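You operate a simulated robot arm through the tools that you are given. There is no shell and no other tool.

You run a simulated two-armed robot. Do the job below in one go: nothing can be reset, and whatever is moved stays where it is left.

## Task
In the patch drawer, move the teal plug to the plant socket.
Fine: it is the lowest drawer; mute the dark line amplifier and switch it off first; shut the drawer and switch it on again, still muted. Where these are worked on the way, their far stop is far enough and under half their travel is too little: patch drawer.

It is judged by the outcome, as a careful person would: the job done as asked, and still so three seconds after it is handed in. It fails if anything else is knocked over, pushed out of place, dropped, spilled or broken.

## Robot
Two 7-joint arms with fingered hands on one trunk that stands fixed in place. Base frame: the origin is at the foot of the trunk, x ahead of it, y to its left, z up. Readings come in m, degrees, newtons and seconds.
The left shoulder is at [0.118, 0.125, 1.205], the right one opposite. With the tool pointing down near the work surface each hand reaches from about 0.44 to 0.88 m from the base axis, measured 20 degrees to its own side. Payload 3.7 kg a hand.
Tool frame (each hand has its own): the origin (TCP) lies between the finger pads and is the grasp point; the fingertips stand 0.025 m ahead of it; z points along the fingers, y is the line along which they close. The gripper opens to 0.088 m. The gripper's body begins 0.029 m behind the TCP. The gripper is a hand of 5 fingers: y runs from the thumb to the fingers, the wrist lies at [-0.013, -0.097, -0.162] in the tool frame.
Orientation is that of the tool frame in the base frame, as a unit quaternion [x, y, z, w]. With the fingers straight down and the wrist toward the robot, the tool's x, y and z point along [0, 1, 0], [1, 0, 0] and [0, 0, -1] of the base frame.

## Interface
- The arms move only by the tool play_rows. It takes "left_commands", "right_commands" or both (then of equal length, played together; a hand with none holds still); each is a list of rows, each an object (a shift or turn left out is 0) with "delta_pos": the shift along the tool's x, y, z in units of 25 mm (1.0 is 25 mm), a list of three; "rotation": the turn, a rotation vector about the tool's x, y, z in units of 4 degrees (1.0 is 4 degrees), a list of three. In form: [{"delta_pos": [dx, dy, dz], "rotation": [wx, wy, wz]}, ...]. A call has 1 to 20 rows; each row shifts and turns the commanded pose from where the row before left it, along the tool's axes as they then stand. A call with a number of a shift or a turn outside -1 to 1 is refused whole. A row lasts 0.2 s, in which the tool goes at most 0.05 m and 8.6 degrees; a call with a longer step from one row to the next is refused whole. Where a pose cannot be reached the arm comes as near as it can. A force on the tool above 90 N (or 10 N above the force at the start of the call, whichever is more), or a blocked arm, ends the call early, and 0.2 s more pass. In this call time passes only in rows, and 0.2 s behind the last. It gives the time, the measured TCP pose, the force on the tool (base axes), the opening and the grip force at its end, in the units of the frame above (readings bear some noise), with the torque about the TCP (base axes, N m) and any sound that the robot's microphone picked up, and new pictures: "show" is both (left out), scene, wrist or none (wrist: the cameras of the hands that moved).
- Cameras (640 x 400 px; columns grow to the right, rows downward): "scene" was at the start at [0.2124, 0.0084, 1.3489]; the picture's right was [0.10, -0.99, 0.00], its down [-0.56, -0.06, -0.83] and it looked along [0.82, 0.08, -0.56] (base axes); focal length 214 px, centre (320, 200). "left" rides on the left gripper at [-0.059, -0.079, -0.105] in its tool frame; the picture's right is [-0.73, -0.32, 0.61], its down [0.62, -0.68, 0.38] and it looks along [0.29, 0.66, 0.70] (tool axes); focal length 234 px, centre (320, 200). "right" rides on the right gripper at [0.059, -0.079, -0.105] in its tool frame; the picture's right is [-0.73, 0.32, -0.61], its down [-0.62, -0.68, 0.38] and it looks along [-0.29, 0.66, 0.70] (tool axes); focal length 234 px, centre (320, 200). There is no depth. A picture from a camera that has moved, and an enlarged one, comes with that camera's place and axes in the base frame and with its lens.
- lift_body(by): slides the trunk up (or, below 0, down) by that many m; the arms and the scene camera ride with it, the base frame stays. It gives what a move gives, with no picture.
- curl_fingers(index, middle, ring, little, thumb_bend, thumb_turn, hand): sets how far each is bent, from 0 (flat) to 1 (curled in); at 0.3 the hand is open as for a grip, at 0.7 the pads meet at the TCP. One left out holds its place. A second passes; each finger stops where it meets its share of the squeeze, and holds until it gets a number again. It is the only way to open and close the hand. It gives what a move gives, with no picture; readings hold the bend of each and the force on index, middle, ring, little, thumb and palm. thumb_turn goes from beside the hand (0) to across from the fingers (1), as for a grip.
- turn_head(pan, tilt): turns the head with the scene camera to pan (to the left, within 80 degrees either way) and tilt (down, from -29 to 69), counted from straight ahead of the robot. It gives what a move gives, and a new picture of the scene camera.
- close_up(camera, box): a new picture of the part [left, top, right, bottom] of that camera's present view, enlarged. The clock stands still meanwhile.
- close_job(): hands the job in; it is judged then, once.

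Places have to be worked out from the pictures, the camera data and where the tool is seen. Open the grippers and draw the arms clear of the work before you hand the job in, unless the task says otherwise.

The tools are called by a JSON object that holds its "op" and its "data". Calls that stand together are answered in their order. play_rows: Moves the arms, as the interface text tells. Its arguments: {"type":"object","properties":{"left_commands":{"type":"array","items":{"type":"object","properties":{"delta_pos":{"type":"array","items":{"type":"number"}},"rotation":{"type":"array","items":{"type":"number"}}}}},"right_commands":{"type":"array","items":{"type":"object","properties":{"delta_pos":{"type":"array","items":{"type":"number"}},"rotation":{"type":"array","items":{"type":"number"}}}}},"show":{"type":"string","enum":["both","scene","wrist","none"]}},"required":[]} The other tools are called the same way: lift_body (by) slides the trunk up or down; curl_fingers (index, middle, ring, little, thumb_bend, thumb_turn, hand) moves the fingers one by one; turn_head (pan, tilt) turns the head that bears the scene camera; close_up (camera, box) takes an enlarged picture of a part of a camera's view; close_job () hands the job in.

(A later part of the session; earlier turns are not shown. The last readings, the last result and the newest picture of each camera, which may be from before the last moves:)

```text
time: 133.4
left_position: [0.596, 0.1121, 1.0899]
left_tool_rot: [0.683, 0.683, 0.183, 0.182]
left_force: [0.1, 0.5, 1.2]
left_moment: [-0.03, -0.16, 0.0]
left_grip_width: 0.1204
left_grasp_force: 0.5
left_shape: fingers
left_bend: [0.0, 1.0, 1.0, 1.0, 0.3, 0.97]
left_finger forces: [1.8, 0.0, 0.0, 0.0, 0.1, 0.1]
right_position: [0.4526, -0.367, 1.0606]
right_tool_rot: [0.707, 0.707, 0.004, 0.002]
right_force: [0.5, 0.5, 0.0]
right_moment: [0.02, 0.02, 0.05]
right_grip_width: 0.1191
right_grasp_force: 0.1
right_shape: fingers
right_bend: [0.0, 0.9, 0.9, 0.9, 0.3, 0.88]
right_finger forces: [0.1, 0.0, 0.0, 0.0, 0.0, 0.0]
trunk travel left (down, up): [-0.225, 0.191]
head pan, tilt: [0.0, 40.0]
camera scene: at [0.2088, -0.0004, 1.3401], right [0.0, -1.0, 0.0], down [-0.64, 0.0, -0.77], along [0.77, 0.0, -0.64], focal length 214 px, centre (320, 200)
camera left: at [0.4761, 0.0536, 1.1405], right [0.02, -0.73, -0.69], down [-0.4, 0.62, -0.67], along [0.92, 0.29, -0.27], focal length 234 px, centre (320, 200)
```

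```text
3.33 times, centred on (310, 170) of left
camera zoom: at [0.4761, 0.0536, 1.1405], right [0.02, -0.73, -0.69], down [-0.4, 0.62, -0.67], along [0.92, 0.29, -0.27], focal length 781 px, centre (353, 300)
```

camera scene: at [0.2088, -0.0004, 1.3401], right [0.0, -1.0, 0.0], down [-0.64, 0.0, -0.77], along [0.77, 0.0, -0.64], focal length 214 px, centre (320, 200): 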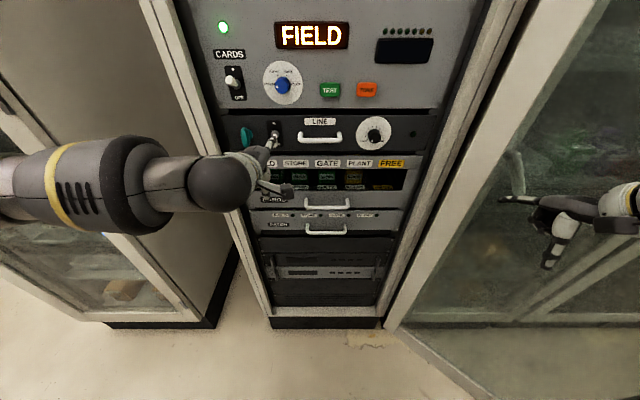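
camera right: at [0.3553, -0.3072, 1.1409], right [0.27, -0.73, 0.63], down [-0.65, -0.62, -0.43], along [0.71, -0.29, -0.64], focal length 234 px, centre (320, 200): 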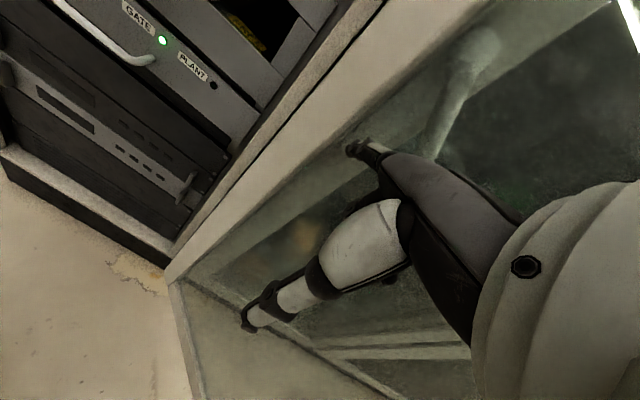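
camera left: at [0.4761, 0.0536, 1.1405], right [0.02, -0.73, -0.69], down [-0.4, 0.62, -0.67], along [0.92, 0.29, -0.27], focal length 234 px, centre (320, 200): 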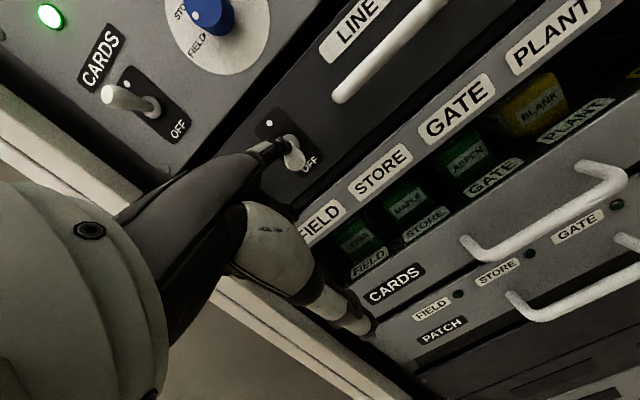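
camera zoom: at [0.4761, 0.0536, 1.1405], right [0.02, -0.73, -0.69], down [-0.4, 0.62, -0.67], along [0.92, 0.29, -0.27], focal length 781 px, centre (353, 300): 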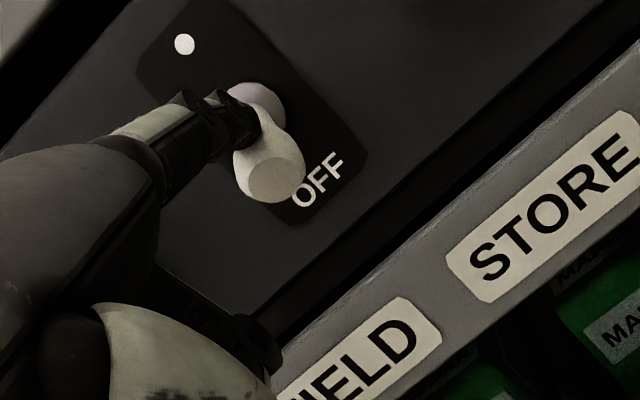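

The toggle flipped: the LINE LED, volt display and patch LEDs are dark. I lift the finger and retract.

{"op": "play_rows", "data": {"left_commands": [{"delta_pos": [0, 0.3, -0.5]}, {"delta_pos": [0, 0.2, -0.346]}, {"delta_pos": [0, -0.6, -0.4]}, {"delta_pos": [0, -0.8, -0.46]}, {"delta_pos": [0, -0.8, -0.46]}, {"delta_pos": [0.4, -0.6, -0.46]}], "show": "scene"}}

{"op": "curl_fingers", "data": {"hand": "left", "index": 0.3, "middle": 0.3, "ring": 0.3, "little": 0.3, "thumb_bend": 0.3, "thumb_turn": 1.0}}

{"op": "curl_fingers", "data": {"hand": "right", "index": 0.3, "middle": 0.3, "ring": 0.3, "little": 0.3, "thumb_bend": 0.3, "thumb_turn": 1.0}}

{"op": "close_up", "data": {"camera": "scene", "box": [240, 190, 410, 250]}}

```text
time: 134.8
left_position: [0.5317, 0.1185, 1.1158]
left_tool_rot: [0.683, 0.683, 0.183, 0.182]
left_force: [-0.4, 0.6, 0.3]
left_moment: [0.05, 0.03, -0.03]
left_grip_width: 0.1181
left_grasp_force: 0.0
left_shape: fingers
left_bend: [0.0, 1.0, 1.0, 1.0, 0.3, 0.97]
left_finger forces: [0.0, 0.1, 0.0, 0.1, 0.0, 0.1]
left hand out of reach, approached as far as the arm can: row 6
right_position: [0.4525, -0.367, 1.0614]
right_tool_rot: [0.707, 0.708, 0.004, 0.002]
right_force: [0.3, -0.1, -0.2]
right_moment: [0.01, -0.02, -0.03]
right_grip_width: 0.1193
right_grasp_force: 0.0
right_shape: fingers
right_bend: [0.0, 0.9, 0.9, 0.9, 0.3, 0.88]
right_finger forces: [0.0, 0.0, 0.0, 0.0, 0.1, 0.1]
trunk travel left (down, up): [-0.225, 0.191]
head pan, tilt: [0.0, 40.0]
camera scene: at [0.2093, -0.0003, 1.34], right [0.0, -1.0, 0.0], down [-0.64, 0.0, -0.77], along [0.77, 0.0, -0.64], focal length 214 px, centre (320, 200)
```

scene: 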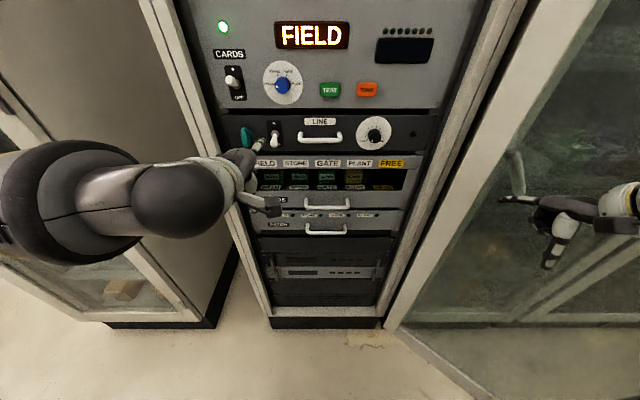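

```text
time: 135.8
left_position: [0.5318, 0.118, 1.1157]
left_tool_rot: [0.683, 0.683, 0.183, 0.183]
left_force: [0.1, 0.4, 0.1]
left_moment: [0.02, -0.02, -0.02]
left_grip_width: 0.0845
left_grasp_force: 0.2
left_shape: fingers
left_bend: [0.3, 0.3, 0.3, 0.3, 0.3, 0.97]
left_finger forces: [0.0, 0.0, 0.0, 0.1, 0.1, 0.0]
right_position: [0.4533, -0.368, 1.0611]
right_tool_rot: [0.707, 0.707, 0.004, 0.003]
right_force: [0.6, 0.7, 0.5]
right_moment: [0.03, 0.03, 0.03]
right_grip_width: 0.1191
right_grasp_force: 0.0
right_shape: fingers
right_bend: [0.0, 0.9, 0.9, 0.9, 0.3, 0.88]
right_finger forces: [0.0, 0.0, 0.1, 0.0, 0.1, 0.1]
trunk travel left (down, up): [-0.225, 0.191]
head pan, tilt: [0.0, 40.0]
```

```text
time: 136.8
left_position: [0.5324, 0.1174, 1.1164]
left_tool_rot: [0.684, 0.683, 0.182, 0.182]
left_force: [0.0, 0.0, -0.2]
left_moment: [0.02, 0.01, -0.01]
left_grip_width: 0.0845
left_grasp_force: 0.0
left_shape: fingers
left_bend: [0.3, 0.3, 0.3, 0.3, 0.3, 0.97]
left_finger forces: [0.0, 0.0, 0.0, 0.0, 0.1, 0.1]
right_position: [0.4532, -0.3672, 1.0606]
right_tool_rot: [0.707, 0.707, 0.004, 0.003]
right_force: [-0.3, -0.3, 0.0]
right_moment: [0.02, 0.0, 0.01]
right_grip_width: 0.0852
right_grasp_force: 0.0
right_shape: fingers
right_bend: [0.3, 0.3, 0.3, 0.3, 0.3, 0.97]
right_finger forces: [0.1, 0.0, 0.0, 0.0, 0.0, 0.0]
trunk travel left (down, up): [-0.225, 0.191]
head pan, tilt: [0.0, 40.0]
```

```text
3.76 times, centred on (325, 220) of scene
camera zoom: at [0.2093, -0.0005, 1.34], right [0.0, -1.0, 0.0], down [-0.64, 0.0, -0.77], along [0.77, 0.0, -0.64], focal length 807 px, centre (301, 125)
```

zoom: 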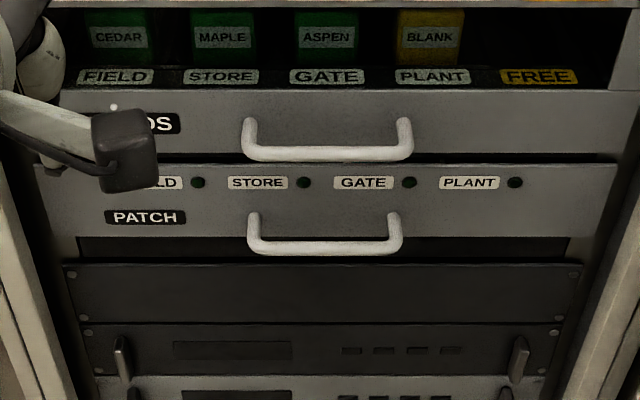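

Now the patch drawer. I need the handle's exact place, so I bring the right hand, fingers down, to above and in front of the patch handle for close views, and keep the left hand back.

{"op": "play_rows", "data": {"right_commands": [{"delta_pos": [0.877, 0.306, 0.314]}, {"delta_pos": [0.877, 0.306, 0.314]}, {"delta_pos": [0.877, 0.306, 0.314]}, {"delta_pos": [0.877, 0.306, 0.314]}, {"delta_pos": [0.877, 0.306, 0.314]}, {"delta_pos": [0.877, 0.306, 0.314]}, {"delta_pos": [0.877, 0.306, 0.314]}, {"delta_pos": [0.877, 0.306, 0.314]}, {"delta_pos": [0.877, 0.306, 0.314]}, {"delta_pos": [0.877, 0.306, 0.314]}, {"delta_pos": [0.877, 0.306, 0.314]}, {"delta_pos": [0.877, 0.306, 0.314]}, {"delta_pos": [0.877, 0.306, 0.314]}, {"delta_pos": [0.877, 0.306, 0.314]}], "left_commands": [{"delta_pos": [0.5, 0.3, -0.5]}, {"delta_pos": [0.5, 0.3, -0.5]}, {"delta_pos": [0.5, 0.3, -0.5]}, {"delta_pos": [0.5, 0.3, -0.5]}, {"delta_pos": [0.5, 0.3, -0.5]}, {"delta_pos": [0.5, 0.3, -0.5]}, {}, {}, {}, {}, {}, {}, {}, {}], "show": "both"}}

```text
time: 139.8
left_position: [0.5353, 0.1934, 1.2044]
left_tool_rot: [0.683, 0.684, 0.183, 0.182]
left_force: [0.3, -1.0, -0.1]
left_moment: [0.0, 0.06, 0.04]
left_grip_width: 0.0847
left_grasp_force: 0.1
left_shape: fingers
left_bend: [0.3, 0.3, 0.3, 0.3, 0.3, 0.97]
left_finger forces: [0.0, 0.0, 0.0, 0.0, 0.1, 0.0]
right_position: [0.5597, -0.0596, 0.9549]
right_tool_rot: [0.707, 0.707, 0.002, 0.002]
right_force: [-0.2, -0.3, 0.6]
right_moment: [0.01, 0.01, 0.02]
right_grip_width: 0.0851
right_grasp_force: 0.0
right_shape: fingers
right_bend: [0.3, 0.3, 0.3, 0.3, 0.3, 0.97]
right_finger forces: [0.0, 0.0, 0.0, 0.1, 0.1, 0.0]
trunk travel left (down, up): [-0.225, 0.191]
head pan, tilt: [0.0, 40.0]
camera scene: at [0.2096, -0.0002, 1.3399], right [0.0, -1.0, 0.0], down [-0.64, 0.0, -0.77], along [0.77, 0.0, -0.64], focal length 214 px, centre (320, 200)
camera right: at [0.4802, -0.0007, 1.0602], right [0.32, -0.73, 0.61], down [-0.68, -0.62, -0.39], along [0.66, -0.29, -0.69], focal length 234 px, centre (320, 200)
camera left: at [0.4151, 0.1346, 1.2568], right [0.02, -0.73, -0.69], down [-0.4, 0.62, -0.67], along [0.92, 0.29, -0.28], focal length 234 px, centre (320, 200)
```

scene: 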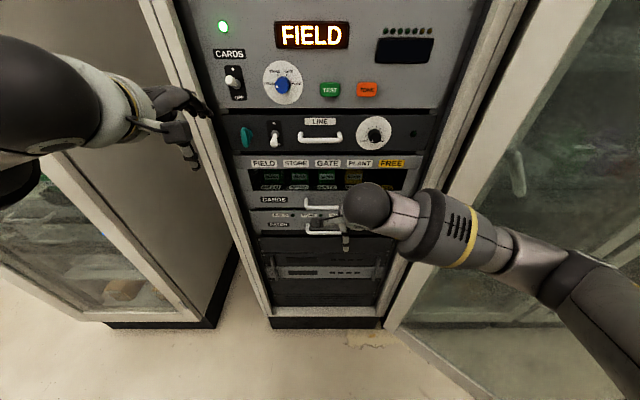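
right: 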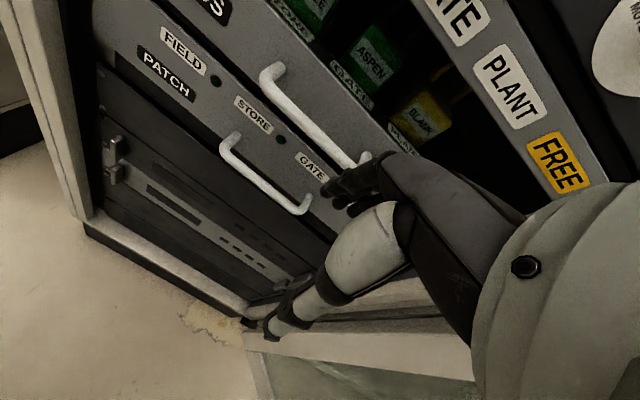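
left: 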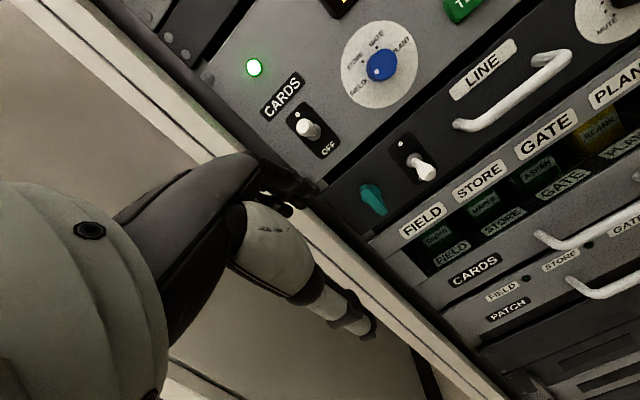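

Both handles are now clear in the right camera. I enlarge that part and the scene view to triangulate the patch handle.

{"op": "close_up", "data": {"camera": "right", "box": [190, 100, 350, 230]}}

{"op": "close_up", "data": {"camera": "scene", "box": [270, 190, 370, 250]}}

```text
3.08 times, centred on (270, 165) of right
camera zoom: at [0.4802, -0.0007, 1.0602], right [0.32, -0.73, 0.61], down [-0.68, -0.62, -0.39], along [0.66, -0.29, -0.69], focal length 720 px, centre (474, 308)
```

zoom: 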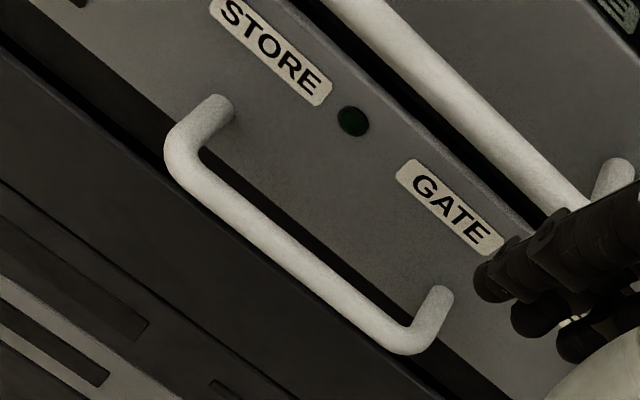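

```text
6.40 times, centred on (320, 220) of scene
camera zoom: at [0.2096, -0.0002, 1.3399], right [0.0, -1.0, 0.0], down [-0.64, 0.0, -0.77], along [0.77, 0.0, -0.64], focal length 1373 px, centre (320, 72)
```

zoom: 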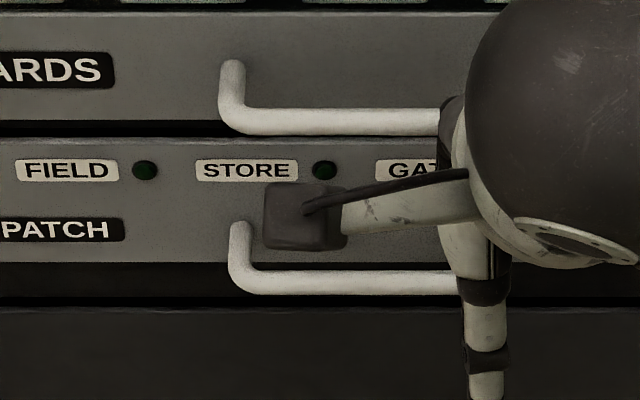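

Using the known panel plane, the patch handle bar runs from y 0.037 to −0.077 at x ≈ 0.664, z ≈ 0.822, with about 23 mm behind it; the CARDS bar is at z ≈ 0.93. I'll hook it with the right hand pitched about 38°. First I retreat, shift left, and pitch.

{"op": "play_rows", "data": {"right_commands": [{"delta_pos": [0.6, -0.6, 0.2]}, {"delta_pos": [0.6, -0.6, 0.2]}, {"delta_pos": [0.6, -0.6, 0.2]}, {"delta_pos": [0.6, -0.6, 0.2]}, {"rotation": [-1, 0, 0]}, {"rotation": [-1, 0, 0]}, {"rotation": [-1, 0, 0]}, {"rotation": [-1, 0, 0]}, {"rotation": [-1, 0, 0]}, {"rotation": [-1, 0, 0]}, {"rotation": [-1, 0, 0]}, {"rotation": [-1, 0, 0]}, {"rotation": [-1, 0, 0]}, {"rotation": [-0.5, 0, 0]}], "show": "both"}}

{"op": "curl_fingers", "data": {"hand": "right", "index": 0.52, "middle": 0.52, "ring": 0.52, "little": 0.52, "thumb_bend": 0.3}}

```text
time: 142.8
left_position: [0.5344, 0.1931, 1.2055]
left_tool_rot: [0.683, 0.683, 0.182, 0.183]
left_force: [0.2, 0.2, -0.7]
left_moment: [0.0, -0.02, 0.0]
left_grip_width: 0.0846
left_grasp_force: 0.1
left_shape: fingers
left_bend: [0.3, 0.3, 0.3, 0.3, 0.3, 0.97]
left_finger forces: [0.1, 0.0, 0.0, 0.0, 0.0, 0.0]
right_position: [0.5005, -0.0002, 0.9318]
right_tool_rot: [0.667, 0.667, 0.235, 0.234]
right_force: [0.3, 1.0, -0.6]
right_moment: [-0.01, -0.01, 0.03]
right_grip_width: 0.0852
right_grasp_force: 0.0
right_shape: fingers
right_bend: [0.3, 0.3, 0.3, 0.3, 0.3, 0.97]
right_finger forces: [0.1, 0.0, 0.1, 0.0, 0.0, 0.0]
trunk travel left (down, up): [-0.225, 0.191]
head pan, tilt: [0.0, 40.0]
camera scene: at [0.2094, -0.0005, 1.3399], right [0.0, -1.0, 0.0], down [-0.64, 0.0, -0.77], along [0.77, 0.0, -0.64], focal length 214 px, centre (320, 200)
camera right: at [0.3719, 0.0582, 0.9682], right [-0.13, -0.73, 0.67], down [-0.29, -0.62, -0.73], along [0.95, -0.29, -0.14], focal length 234 px, centre (320, 200)
```

scene: 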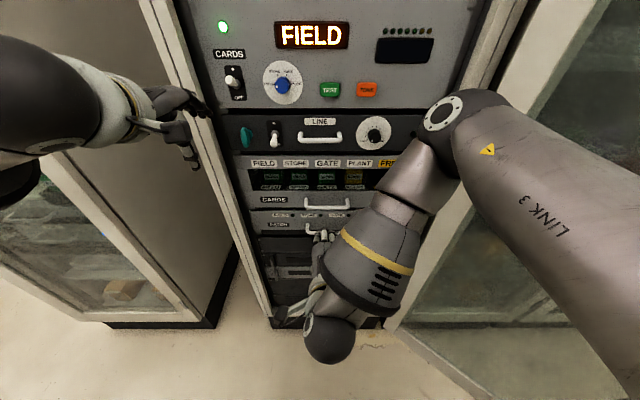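
right: 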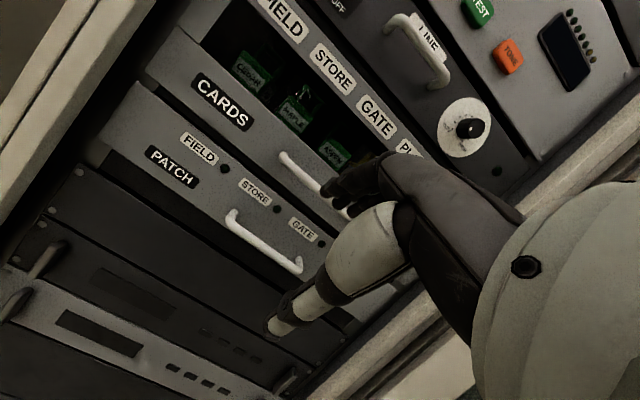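

```text
time: 143.8
left_position: [0.5356, 0.1924, 1.2045]
left_tool_rot: [0.683, 0.683, 0.183, 0.182]
left_force: [0.2, 0.2, -0.8]
left_moment: [0.03, 0.0, 0.03]
left_grip_width: 0.085
left_grasp_force: 0.0
left_shape: fingers
left_bend: [0.3, 0.3, 0.3, 0.3, 0.3, 0.97]
left_finger forces: [0.1, 0.0, 0.1, 0.0, 0.0, 0.1]
right_position: [0.4995, -0.0008, 0.9337]
right_tool_rot: [0.668, 0.667, 0.234, 0.233]
right_force: [-0.1, -0.1, 0.8]
right_moment: [0.0, 0.04, 0.05]
right_grip_width: 0.0615
right_grasp_force: 0.1
right_shape: fingers
right_bend: [0.52, 0.52, 0.52, 0.52, 0.3, 0.97]
right_finger forces: [0.1, 0.0, 0.0, 0.1, 0.0, 0.0]
trunk travel left (down, up): [-0.225, 0.191]
head pan, tilt: [0.0, 40.0]
```

The pitch is reached but the elbow is up and fairly near the rack. I raise the trunk 0.12 m, which moves the shoulder back, then bring the hand down toward the handle.

{"op": "lift_body", "data": {"by": 0.12}}

{"op": "play_rows", "data": {"right_commands": [{"delta_pos": [0, -0.5, 0.7]}, {"delta_pos": [0, -0.5, 0.7]}, {"delta_pos": [0, -0.5, 0.7]}, {"delta_pos": [0, -0.5, 0.7]}, {"delta_pos": [0, -0.5, 0.7]}, {"delta_pos": [0, -0.4, 0.7]}, {"delta_pos": [0, -0.4, 0.7]}], "show": "both"}}

```text
time: 145.3
left_position: [0.535, 0.1931, 1.3242]
left_tool_rot: [0.683, 0.683, 0.182, 0.183]
left_force: [0.3, 1.0, -0.3]
left_moment: [0.02, -0.04, -0.01]
left_grip_width: 0.0849
left_grasp_force: 0.1
left_shape: fingers
left_bend: [0.3, 0.3, 0.3, 0.3, 0.3, 0.97]
left_finger forces: [0.0, 0.1, 0.1, 0.0, 0.1, 0.0]
right_position: [0.5008, -0.0008, 1.0518]
right_tool_rot: [0.667, 0.668, 0.233, 0.231]
right_force: [0.5, 0.3, -0.4]
right_moment: [0.0, 0.0, -0.02]
right_grip_width: 0.0617
right_grasp_force: 0.0
right_shape: fingers
right_bend: [0.52, 0.52, 0.52, 0.52, 0.3, 0.97]
right_finger forces: [0.1, 0.0, 0.0, 0.0, 0.0, 0.1]
trunk travel left (down, up): [-0.345, 0.07]
head pan, tilt: [0.0, 40.0]
```

```text
time: 146.9
left_position: [0.5328, 0.193, 1.3249]
left_tool_rot: [0.684, 0.683, 0.182, 0.181]
left_force: [-0.5, -0.7, -0.6]
left_moment: [0.02, 0.04, 0.0]
left_grip_width: 0.0845
left_grasp_force: 0.1
left_shape: fingers
left_bend: [0.3, 0.3, 0.3, 0.3, 0.3, 0.97]
left_finger forces: [0.1, 0.0, 0.0, 0.1, 0.1, 0.0]
right_position: [0.5021, 0.0688, 0.9605]
right_tool_rot: [0.669, 0.667, 0.232, 0.233]
right_force: [0.5, 1.0, -0.2]
right_moment: [0.01, 0.01, 0.01]
right_grip_width: 0.0616
right_grasp_force: 0.1
right_shape: fingers
right_bend: [0.52, 0.52, 0.52, 0.52, 0.3, 0.97]
right_finger forces: [0.1, 0.0, 0.0, 0.0, 0.1, 0.0]
right hand out of reach, approached as far as the arm can: row 1, 2, 3, 4, 5, 6, 7
trunk travel left (down, up): [-0.345, 0.07]
head pan, tilt: [0.0, 40.0]
camera scene: at [0.1283, -0.0002, 1.4637], right [0.0, -1.0, 0.0], down [-0.64, 0.0, -0.77], along [0.77, 0.0, -0.64], focal length 214 px, centre (320, 200)
camera right: at [0.3744, 0.1276, 0.9965], right [-0.13, -0.73, 0.68], down [-0.3, -0.62, -0.72], along [0.95, -0.29, -0.14], focal length 234 px, centre (320, 200)
```

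scene: 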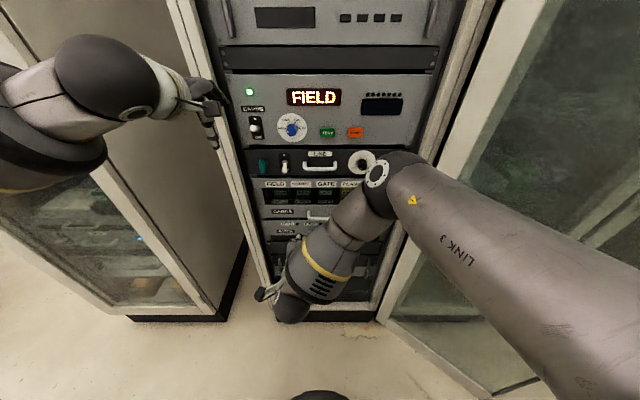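
right: 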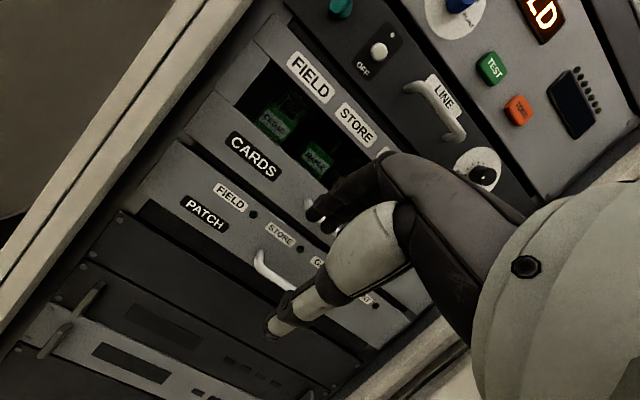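

At this pitch the arm wants the elbow up near the rack. I reduce the pitch to about 18° and move right again so the elbow swings outward, and look.

{"op": "play_rows", "data": {"right_commands": [{"rotation": [1, 0, 0]}, {"rotation": [1, 0, 0]}, {"rotation": [1, 0, 0]}, {"rotation": [1, 0, 0]}, {"rotation": [1, 0, 0]}, {"delta_pos": [-0.9, 0, 0]}, {"delta_pos": [-0.9, 0, 0]}, {"delta_pos": [-0.9, 0, 0]}], "show": "scene"}}

```text
time: 148.7
left_position: [0.5328, 0.1932, 1.3235]
left_tool_rot: [0.683, 0.683, 0.183, 0.182]
left_force: [0.2, -0.3, -0.2]
left_moment: [0.0, 0.05, 0.01]
left_grip_width: 0.0848
left_grasp_force: 0.0
left_shape: fingers
left_bend: [0.3, 0.3, 0.3, 0.3, 0.3, 0.97]
left_finger forces: [0.0, 0.0, 0.0, 0.0, 0.0, 0.1]
right_position: [0.5003, 0.0015, 0.9613]
right_tool_rot: [0.698, 0.698, 0.114, 0.113]
right_force: [-0.9, 0.2, 0.6]
right_moment: [0.01, 0.01, 0.02]
right_grip_width: 0.0615
right_grasp_force: 0.0
right_shape: fingers
right_bend: [0.52, 0.52, 0.52, 0.52, 0.3, 0.97]
right_finger forces: [0.0, 0.0, 0.0, 0.0, 0.1, 0.0]
trunk travel left (down, up): [-0.345, 0.07]
head pan, tilt: [0.0, 40.0]
camera scene: at [0.1282, -0.0013, 1.4637], right [0.0, -1.0, 0.0], down [-0.64, 0.0, -0.77], along [0.77, 0.0, -0.64], focal length 214 px, centre (320, 200)
```

scene: 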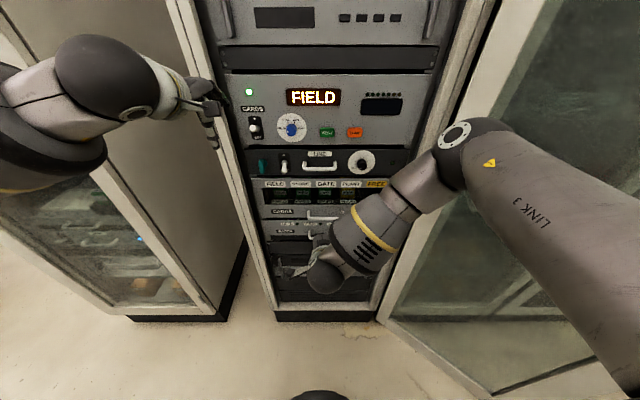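

The elbow is now well away from the rack. With the trunk at the top the arm will be more extended, which should allow more pitch low down. I raise the trunk and reach to (0.60, 0.0, 0.87).

{"op": "lift_body", "data": {"by": 0.065}}

{"op": "play_rows", "data": {"right_commands": [{"delta_pos": [0, 0.2265, 0.898]}, {"delta_pos": [0, 0.2265, 0.898]}, {"delta_pos": [0, 0.2265, 0.898]}, {"delta_pos": [0, 0.2265, 0.898]}, {"delta_pos": [0, 0.2265, 0.898]}, {"delta_pos": [0, 0.2265, 0.898]}, {"delta_pos": [0, 0.2265, 0.898]}, {"delta_pos": [0, 0.2265, 0.898]}], "show": "scene"}}

```text
time: 149.7
left_position: [0.5335, 0.1922, 1.3888]
left_tool_rot: [0.683, 0.683, 0.182, 0.183]
left_force: [0.3, -0.2, 0.7]
left_moment: [0.0, 0.01, -0.02]
left_grip_width: 0.0847
left_grasp_force: 0.0
left_shape: fingers
left_bend: [0.3, 0.3, 0.3, 0.3, 0.3, 0.97]
left_finger forces: [0.0, 0.0, 0.1, 0.0, 0.0, 0.0]
right_position: [0.5015, 0.0002, 1.0276]
right_tool_rot: [0.698, 0.697, 0.114, 0.114]
right_force: [0.7, -0.1, -0.8]
right_moment: [-0.03, -0.01, -0.02]
right_grip_width: 0.0616
right_grasp_force: 0.0
right_shape: fingers
right_bend: [0.52, 0.52, 0.52, 0.52, 0.3, 0.97]
right_finger forces: [0.0, 0.1, 0.0, 0.1, 0.0, 0.0]
trunk travel left (down, up): [-0.41, 0.006]
head pan, tilt: [0.0, 40.0]
```

```text
time: 151.5
left_position: [0.5338, 0.1927, 1.3895]
left_tool_rot: [0.683, 0.684, 0.183, 0.182]
left_force: [0.4, 0.2, -0.6]
left_moment: [0.01, 0.02, 0.04]
left_grip_width: 0.0846
left_grasp_force: 0.1
left_shape: fingers
left_bend: [0.3, 0.3, 0.3, 0.3, 0.3, 0.97]
left_finger forces: [0.0, 0.0, 0.1, 0.0, 0.0, 0.1]
right_position: [0.6029, 0.0045, 0.8729]
right_tool_rot: [0.7, 0.696, 0.11, 0.112]
right_force: [0.2, 0.3, -0.4]
right_moment: [0.03, 0.0, 0.0]
right_grip_width: 0.0616
right_grasp_force: 0.0
right_shape: fingers
right_bend: [0.52, 0.52, 0.52, 0.52, 0.3, 0.97]
right_finger forces: [0.0, 0.0, 0.0, 0.0, 0.0, 0.1]
right hand out of reach, approached as far as the arm can: row 7
trunk travel left (down, up): [-0.41, 0.006]
head pan, tilt: [0.0, 40.0]
camera scene: at [0.1256, -0.0003, 1.5286], right [0.0, -1.0, 0.0], down [-0.64, 0.0, -0.77], along [0.77, 0.0, -0.64], focal length 214 px, centre (320, 200)
```

scene: 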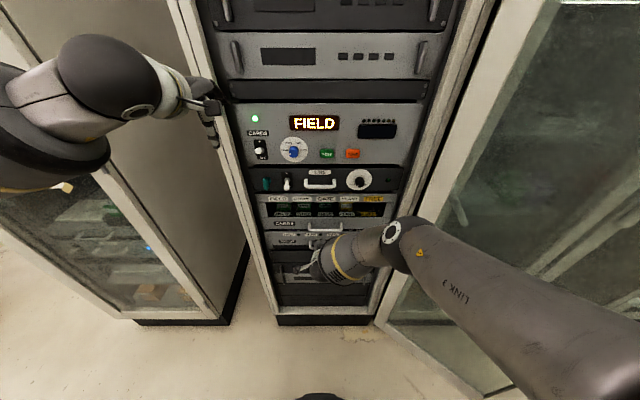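

The reach is good and the elbow low and clear. Now I pitch up about 20° here.

{"op": "play_rows", "data": {"right_commands": [{"rotation": [-1, 0, 0]}, {"rotation": [-1, 0, 0]}, {"rotation": [-1, 0, 0]}, {"rotation": [-1, 0, 0]}, {"rotation": [-1, 0, 0]}], "show": "both"}}

```text
time: 152.7
left_position: [0.5326, 0.1919, 1.3901]
left_tool_rot: [0.683, 0.683, 0.183, 0.182]
left_force: [0.5, 0.0, 0.7]
left_moment: [0.0, 0.02, -0.02]
left_grip_width: 0.0845
left_grasp_force: 0.0
left_shape: fingers
left_bend: [0.3, 0.3, 0.3, 0.3, 0.3, 0.97]
left_finger forces: [0.0, 0.1, 0.1, 0.1, 0.0, 0.1]
right_position: [0.6324, 0.0609, 0.8978]
right_tool_rot: [0.695, 0.677, 0.164, 0.177]
right_force: [-19.2, -1.3, -20.0]
right_moment: [0.5, -0.23, -0.51]
right_grip_width: 0.0617
right_grasp_force: 13.8
right_shape: fingers
right_bend: [0.52, 0.54, 0.68, 0.52, 0.3, 0.97]
right_finger forces: [0.0, 4.4, 23.5, 0.0, 0.0, 0.1]
right hand out of reach, approached as far as the arm can: row 1, 2, 3, 4, 5
trunk travel left (down, up): [-0.41, 0.006]
head pan, tilt: [0.0, 40.0]
camera scene: at [0.1248, -0.0013, 1.5286], right [0.0, -1.0, 0.0], down [-0.64, 0.0, -0.77], along [0.77, 0.0, -0.64], focal length 214 px, centre (320, 200)
camera right: at [0.514, 0.1234, 0.9553], right [-0.02, -0.72, 0.7], down [-0.44, -0.62, -0.65], along [0.9, -0.32, -0.3], focal length 234 px, centre (320, 200)
```

scene: 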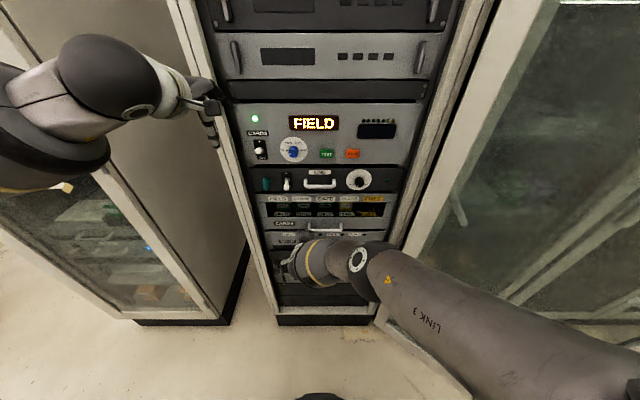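
right: 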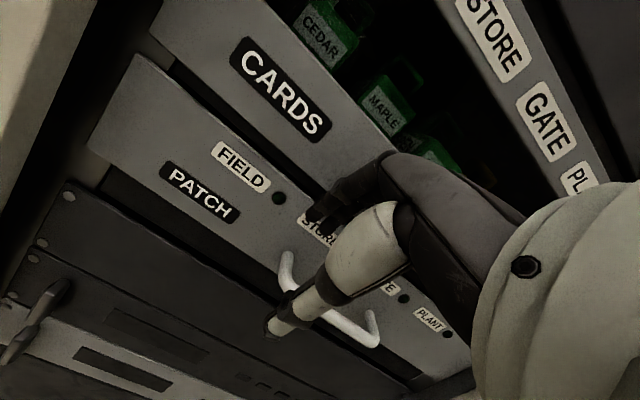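

The hand drifted left and up and a finger pressed on the CARDS handle area (about 24 N). I back it off and down right away.

{"op": "play_rows", "data": {"right_commands": [{"delta_pos": [0, -0.8, 0]}, {"delta_pos": [-0.3, -0.8, 0]}, {"delta_pos": [-0.6, -0.5, 0]}, {"delta_pos": [-0.6, 0, 0]}], "show": "both"}}

{"op": "close_up", "data": {"camera": "scene", "box": [250, 160, 410, 260]}}

```text
time: 153.7
left_position: [0.5339, 0.1928, 1.3893]
left_tool_rot: [0.683, 0.683, 0.183, 0.183]
left_force: [0.3, 0.1, 0.2]
left_moment: [0.0, 0.04, -0.01]
left_grip_width: 0.0849
left_grasp_force: 0.2
left_shape: fingers
left_bend: [0.3, 0.3, 0.3, 0.3, 0.3, 0.97]
left_finger forces: [0.0, 0.0, 0.1, 0.0, 0.1, 0.0]
right_position: [0.6062, 0.0573, 0.9062]
right_tool_rot: [0.699, 0.673, 0.161, 0.181]
right_force: [-0.8, 0.8, 0.2]
right_moment: [0.03, -0.01, -0.01]
right_grip_width: 0.0616
right_grasp_force: 0.1
right_shape: fingers
right_bend: [0.52, 0.52, 0.52, 0.52, 0.3, 0.97]
right_finger forces: [0.0, 0.1, 0.1, 0.1, 0.0, 0.0]
right hand out of reach, approached as far as the arm can: row 1, 2, 3, 4
trunk travel left (down, up): [-0.41, 0.006]
head pan, tilt: [0.0, 40.0]
camera scene: at [0.1256, -0.0006, 1.5286], right [0.0, -1.0, 0.0], down [-0.64, 0.0, -0.77], along [0.77, 0.0, -0.64], focal length 214 px, centre (320, 200)
camera right: at [0.4881, 0.1234, 0.9622], right [-0.03, -0.71, 0.7], down [-0.45, -0.62, -0.65], along [0.89, -0.33, -0.3], focal length 234 px, centre (320, 200)
```

scene: 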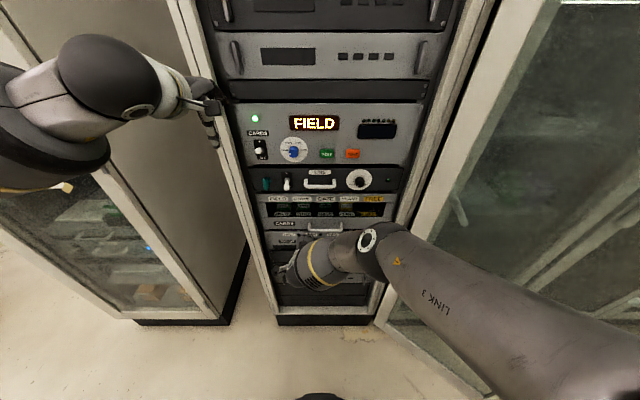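
right: 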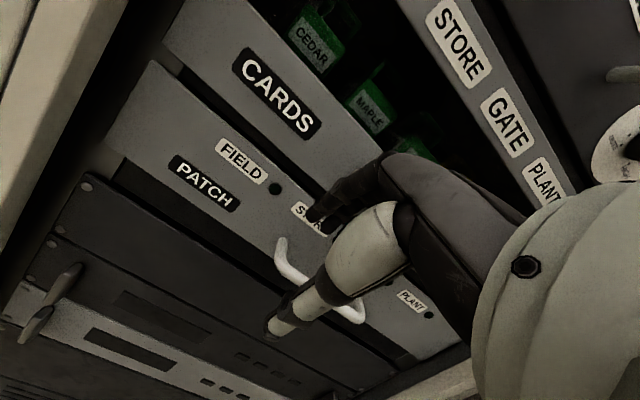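

```text
4.00 times, centred on (330, 210) of scene
camera zoom: at [0.1256, -0.0006, 1.5286], right [0.0, -1.0, 0.0], down [-0.64, 0.0, -0.77], along [0.77, 0.0, -0.64], focal length 858 px, centre (280, 160)
```

zoom: 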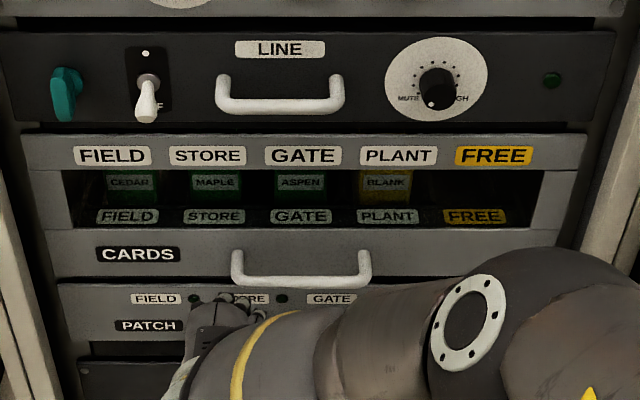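

Nothing was displaced. A pitch of about 24° is enough: the finger slope then passes over the patch bar and under the CARDS bar. I ease the pitch slightly and shift right.

{"op": "play_rows", "data": {"right_commands": [{"rotation": [1, 0, 0.2]}, {"delta_pos": [-0.5, -0.2, 0]}, {"delta_pos": [-0.5, -0.2, 0]}, {"delta_pos": [-0.5, 0, 0]}], "show": "none"}}

```text
time: 154.7
left_position: [0.5341, 0.1929, 1.3903]
left_tool_rot: [0.683, 0.683, 0.182, 0.182]
left_force: [-0.3, 0.1, 0.4]
left_moment: [-0.02, -0.05, -0.03]
left_grip_width: 0.0847
left_grasp_force: 0.0
left_shape: fingers
left_bend: [0.3, 0.3, 0.3, 0.3, 0.3, 0.97]
left_finger forces: [0.0, 0.1, 0.0, 0.1, 0.1, 0.0]
right_position: [0.5946, 0.0228, 0.9023]
right_tool_rot: [0.708, 0.675, 0.139, 0.156]
right_force: [-0.1, -0.8, 0.3]
right_moment: [-0.02, -0.03, 0.01]
right_grip_width: 0.0615
right_grasp_force: 0.0
right_shape: fingers
right_bend: [0.52, 0.52, 0.52, 0.52, 0.3, 0.97]
right_finger forces: [0.0, 0.0, 0.0, 0.1, 0.0, 0.0]
trunk travel left (down, up): [-0.41, 0.006]
head pan, tilt: [0.0, 40.0]
```

No limits now, at pitch 24°. I move to the start of the final approach line, about 50 mm back along the fingers from the bar.

{"op": "play_rows", "data": {"right_commands": [{"delta_pos": [-0.223, 0.297, 0.588]}, {"delta_pos": [-0.223, 0.297, 0.588]}, {"delta_pos": [-0.223, 0.297, 0.588]}], "show": "both"}}

{"op": "close_up", "data": {"camera": "right", "box": [220, 130, 420, 290]}}

```text
time: 155.5
left_position: [0.5344, 0.1914, 1.3888]
left_tool_rot: [0.683, 0.683, 0.183, 0.182]
left_force: [-0.4, -0.3, -0.5]
left_moment: [0.01, -0.01, 0.03]
left_grip_width: 0.0846
left_grasp_force: 0.1
left_shape: fingers
left_bend: [0.3, 0.3, 0.3, 0.3, 0.3, 0.97]
left_finger forces: [0.1, 0.0, 0.1, 0.0, 0.0, 0.0]
right_position: [0.6369, 0.012, 0.8759]
right_tool_rot: [0.708, 0.675, 0.138, 0.155]
right_force: [-0.4, 0.7, 0.2]
right_moment: [-0.02, 0.01, 0.0]
right_grip_width: 0.0616
right_grasp_force: 0.0
right_shape: fingers
right_bend: [0.52, 0.52, 0.52, 0.52, 0.3, 0.97]
right_finger forces: [0.0, 0.0, 0.0, 0.0, 0.1, 0.1]
right hand out of reach, approached as far as the arm can: row 1, 2
trunk travel left (down, up): [-0.41, 0.006]
head pan, tilt: [0.0, 40.0]
camera scene: at [0.1256, -0.0004, 1.5286], right [0.0, -1.0, 0.0], down [-0.64, 0.0, -0.77], along [0.77, 0.0, -0.64], focal length 214 px, centre (320, 200)
camera right: at [0.5247, 0.0773, 0.94], right [0.01, -0.72, 0.7], down [-0.5, -0.61, -0.62], along [0.87, -0.34, -0.36], focal length 234 px, centre (320, 200)
```

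scene: 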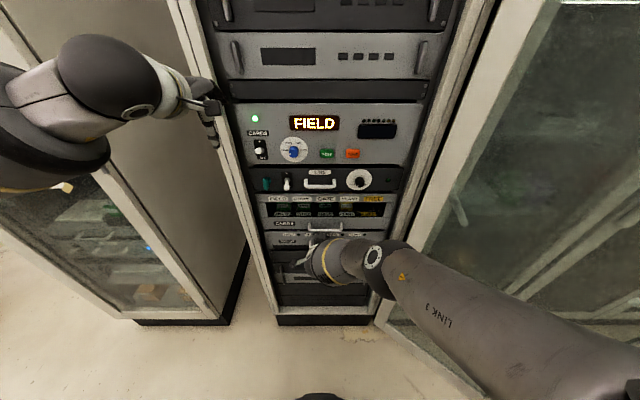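
right: 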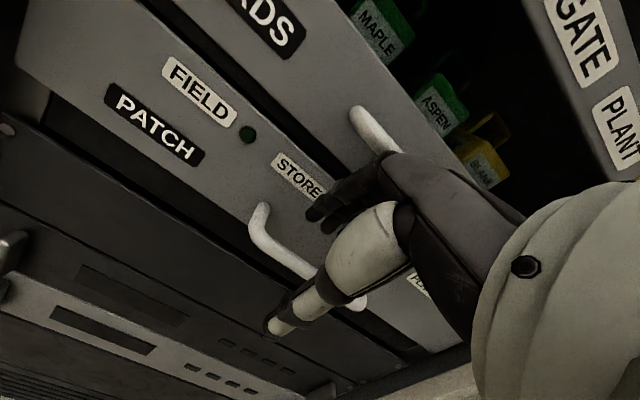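

```text
2.50 times, centred on (320, 210) of right
camera zoom: at [0.5247, 0.0773, 0.94], right [0.01, -0.72, 0.7], down [-0.5, -0.61, -0.62], along [0.87, -0.34, -0.36], focal length 585 px, centre (320, 175)
```

zoom: 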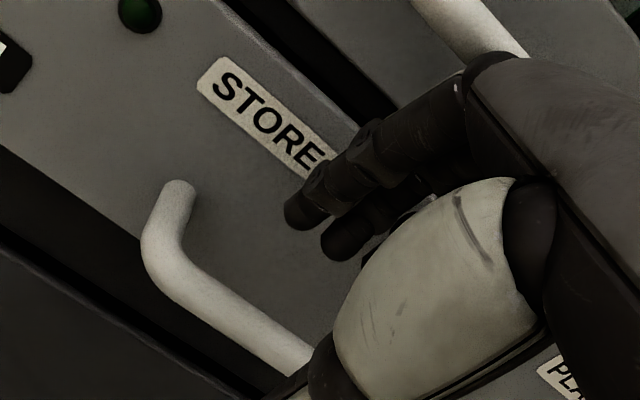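

The fingertips are where I predict them, and the bar refines to about (0.666, 0.823). I slide the fingers 48 mm along their own direction, over and behind the bar.

{"op": "play_rows", "data": {"right_commands": [{"delta_pos": [-0.066, -0.037, 0.484]}, {"delta_pos": [-0.066, -0.037, 0.484]}, {"delta_pos": [-0.066, -0.037, 0.484]}, {"delta_pos": [-0.066, -0.037, 0.484]}], "show": "wrist"}}

{"op": "close_up", "data": {"camera": "right", "box": [220, 130, 420, 290]}}

```text
time: 156.5
left_position: [0.533, 0.1925, 1.3912]
left_tool_rot: [0.683, 0.684, 0.183, 0.182]
left_force: [0.2, -0.3, -0.1]
left_moment: [-0.01, 0.0, 0.01]
left_grip_width: 0.0847
left_grasp_force: 0.1
left_shape: fingers
left_bend: [0.3, 0.3, 0.3, 0.3, 0.3, 0.97]
left_finger forces: [0.1, 0.1, 0.0, 0.0, 0.0, 0.0]
right_position: [0.6423, 0.0054, 0.8578]
right_tool_rot: [0.705, 0.677, 0.143, 0.155]
right_force: [0.3, -0.4, -0.8]
right_moment: [-0.01, 0.0, -0.02]
right_grip_width: 0.0613
right_grasp_force: 0.0
right_shape: fingers
right_bend: [0.52, 0.52, 0.52, 0.52, 0.3, 0.97]
right_finger forces: [0.1, 0.0, 0.1, 0.0, 0.0, 0.0]
right hand out of reach, approached as far as the arm can: row 1, 2, 3, 4
trunk travel left (down, up): [-0.41, 0.006]
head pan, tilt: [0.0, 40.0]
camera right: at [0.5291, 0.0706, 0.9218], right [0.01, -0.72, 0.69], down [-0.49, -0.61, -0.62], along [0.87, -0.33, -0.36], focal length 234 px, centre (320, 200)
```

right: 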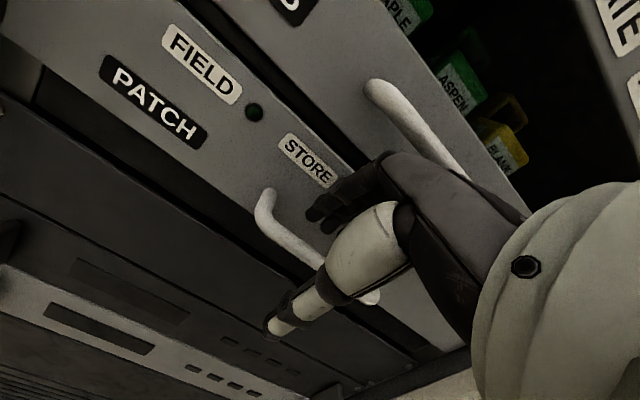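

```text
2.50 times, centred on (320, 210) of right
camera zoom: at [0.5291, 0.0706, 0.9218], right [0.01, -0.72, 0.69], down [-0.49, -0.61, -0.62], along [0.87, -0.33, -0.36], focal length 585 px, centre (320, 175)
```

zoom: 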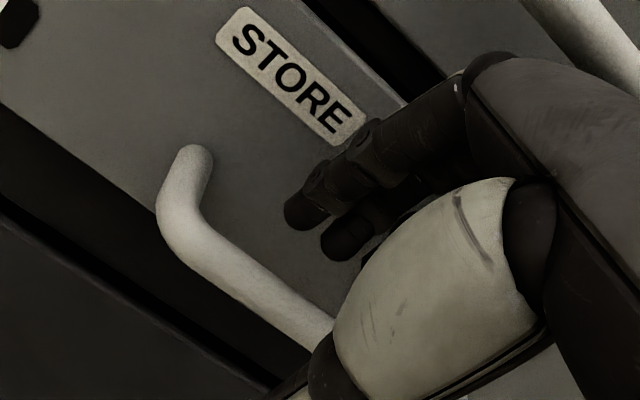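

The arm limit stops me 28 mm too high. The trunk can make up that height: I nudge forward 9 mm first, then lower the trunk.

{"op": "play_rows", "data": {"right_commands": [{"delta_pos": [0, 0.36, 0.1]}], "show": "none"}}

```text
time: 156.9
left_position: [0.5335, 0.1929, 1.3891]
left_tool_rot: [0.683, 0.683, 0.183, 0.182]
left_force: [-0.1, -0.9, -0.3]
left_moment: [0.0, -0.02, -0.01]
left_grip_width: 0.0849
left_grasp_force: 0.1
left_shape: fingers
left_bend: [0.3, 0.3, 0.3, 0.3, 0.3, 0.97]
left_finger forces: [0.0, 0.0, 0.0, 0.0, 0.1, 0.0]
right_position: [0.6481, 0.0019, 0.8629]
right_tool_rot: [0.706, 0.676, 0.143, 0.155]
right_force: [-0.2, 1.1, 1.1]
right_moment: [0.01, 0.0, 0.0]
right_grip_width: 0.0617
right_grasp_force: 0.0
right_shape: fingers
right_bend: [0.52, 0.52, 0.52, 0.52, 0.3, 0.97]
right_finger forces: [0.0, 0.0, 0.1, 0.1, 0.0, 0.0]
right hand out of reach, approached as far as the arm can: row 1
trunk travel left (down, up): [-0.41, 0.006]
head pan, tilt: [0.0, 40.0]
```

The tip should now be just behind the bar line. I lower the trunk 0.033 m to drop the fingers behind the bar.

{"op": "lift_body", "data": {"by": -0.033}}

{"op": "close_up", "data": {"camera": "right", "box": [220, 130, 420, 290]}}

```text
time: 157.7
left_position: [0.5334, 0.1922, 1.3563]
left_tool_rot: [0.683, 0.683, 0.182, 0.182]
left_force: [0.3, -0.8, 0.6]
left_moment: [0.02, 0.0, 0.04]
left_grip_width: 0.0847
left_grasp_force: 0.0
left_shape: fingers
left_bend: [0.3, 0.3, 0.3, 0.3, 0.3, 0.97]
left_finger forces: [0.0, 0.1, 0.0, 0.0, 0.0, 0.1]
right_position: [0.6472, 0.0031, 0.8316]
right_tool_rot: [0.706, 0.676, 0.144, 0.156]
right_force: [-0.3, -0.5, -0.4]
right_moment: [-0.05, 0.04, 0.03]
right_grip_width: 0.0614
right_grasp_force: 0.0
right_shape: fingers
right_bend: [0.52, 0.52, 0.52, 0.52, 0.3, 0.97]
right_finger forces: [0.1, 0.0, 0.0, 0.0, 0.1, 0.1]
trunk travel left (down, up): [-0.377, 0.038]
head pan, tilt: [0.0, 40.0]
```

```text
2.50 times, centred on (320, 210) of right
camera zoom: at [0.534, 0.0668, 0.8953], right [0.01, -0.72, 0.69], down [-0.49, -0.61, -0.63], along [0.87, -0.33, -0.36], focal length 585 px, centre (320, 175)
```

zoom: 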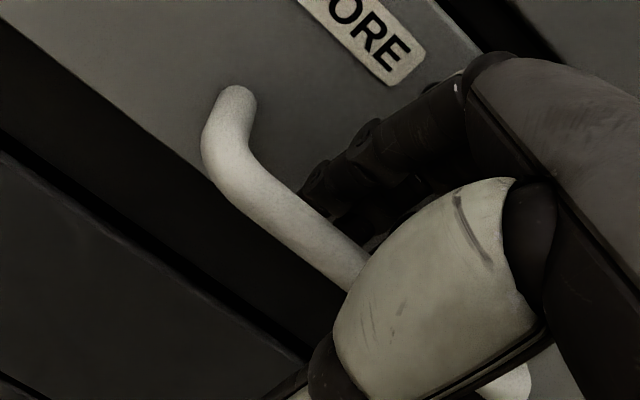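

The fingertips are behind the bar with no contact force. I close all fingers and the thumb on it.

{"op": "curl_fingers", "data": {"hand": "right", "index": 0.75, "middle": 0.75, "ring": 0.75, "little": 0.75, "thumb_bend": 0.75}}

{"op": "close_up", "data": {"camera": "right", "box": [220, 130, 420, 290]}}

```text
time: 158.7
left_position: [0.5348, 0.1929, 1.357]
left_tool_rot: [0.683, 0.683, 0.182, 0.182]
left_force: [-0.5, 0.9, -0.1]
left_moment: [-0.04, 0.02, -0.02]
left_grip_width: 0.0848
left_grasp_force: 0.1
left_shape: fingers
left_bend: [0.3, 0.3, 0.3, 0.3, 0.3, 0.97]
left_finger forces: [0.0, 0.0, 0.0, 0.0, 0.0, 0.0]
right_position: [0.6481, 0.0011, 0.8299]
right_tool_rot: [0.706, 0.676, 0.143, 0.155]
right_force: [-1.9, -2.7, -9.5]
right_moment: [0.0, -0.15, 0.12]
right_grip_width: 0.0001
right_grasp_force: 7.9
right_shape: fingers
right_bend: [0.75, 0.75, 0.75, 0.74, 0.68, 1.0]
right_finger forces: [0.0, 1.4, 0.8, 3.7, 9.4, 0.0]
trunk travel left (down, up): [-0.377, 0.038]
head pan, tilt: [0.0, 40.0]
```

```text
2.50 times, centred on (320, 210) of right
camera zoom: at [0.5342, 0.0664, 0.8937], right [0.01, -0.72, 0.69], down [-0.49, -0.61, -0.62], along [0.87, -0.33, -0.36], focal length 585 px, centre (320, 175)
```

zoom: 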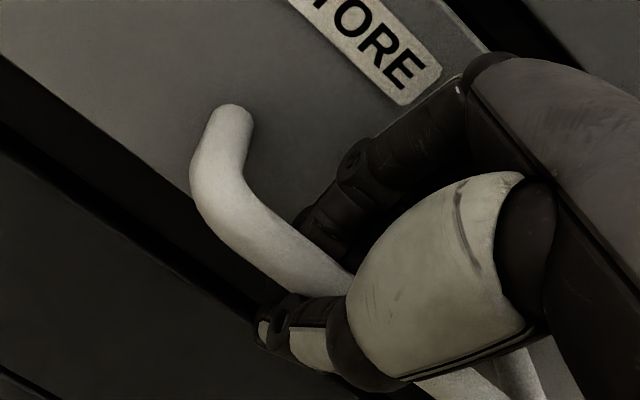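

The fingers closed with only light force, so the hook may be shallow. I test with a gentle 20 mm pull straight back.

{"op": "play_rows", "data": {"right_commands": [{"delta_pos": [0, -0.365, -0.163]}, {"delta_pos": [0, -0.365, -0.163]}], "show": "wrist"}}

{"op": "close_up", "data": {"camera": "right", "box": [220, 130, 420, 290]}}

```text
time: 159.3
left_position: [0.5344, 0.1929, 1.3569]
left_tool_rot: [0.683, 0.683, 0.183, 0.183]
left_force: [0.6, 0.0, -1.3]
left_moment: [-0.01, 0.0, 0.01]
left_grip_width: 0.0844
left_grasp_force: 0.0
left_shape: fingers
left_bend: [0.3, 0.3, 0.3, 0.3, 0.3, 0.97]
left_finger forces: [0.1, 0.0, 0.1, 0.0, 0.0, 0.1]
right_position: [0.6356, 0.0078, 0.8237]
right_tool_rot: [0.706, 0.676, 0.144, 0.156]
right_force: [-0.8, -3.1, 0.9]
right_moment: [-0.01, -0.04, 0.05]
right_grip_width: 0.0
right_grasp_force: 3.1
right_shape: fingers
right_bend: [0.75, 0.75, 0.75, 0.74, 0.69, 1.0]
right_finger forces: [0.1, 3.0, 0.1, 2.5, 0.9, 0.0]
right hand out of reach, approached as far as the arm can: row 1, 2
trunk travel left (down, up): [-0.377, 0.038]
head pan, tilt: [0.0, 40.0]
camera right: at [0.5225, 0.0718, 0.8877], right [0.01, -0.72, 0.69], down [-0.49, -0.61, -0.63], along [0.87, -0.33, -0.36], focal length 234 px, centre (320, 200)
```

right: 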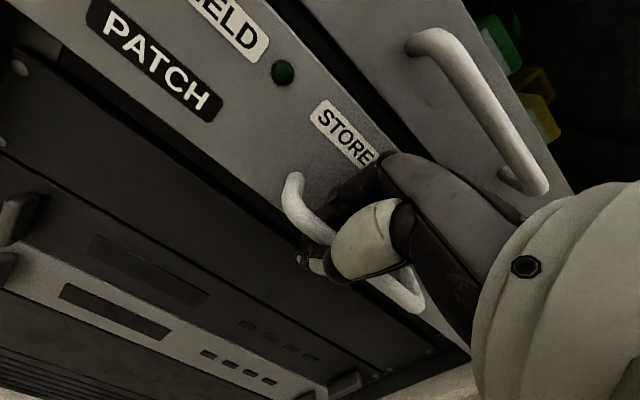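

```text
2.50 times, centred on (320, 210) of right
camera zoom: at [0.5225, 0.0718, 0.8877], right [0.01, -0.72, 0.69], down [-0.49, -0.61, -0.63], along [0.87, -0.33, -0.36], focal length 585 px, centre (320, 175)
```

zoom: 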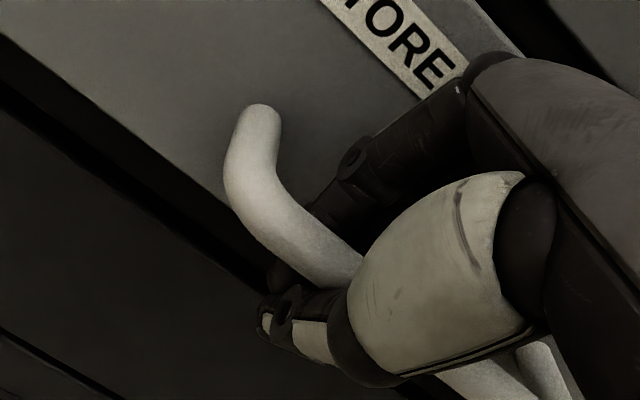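

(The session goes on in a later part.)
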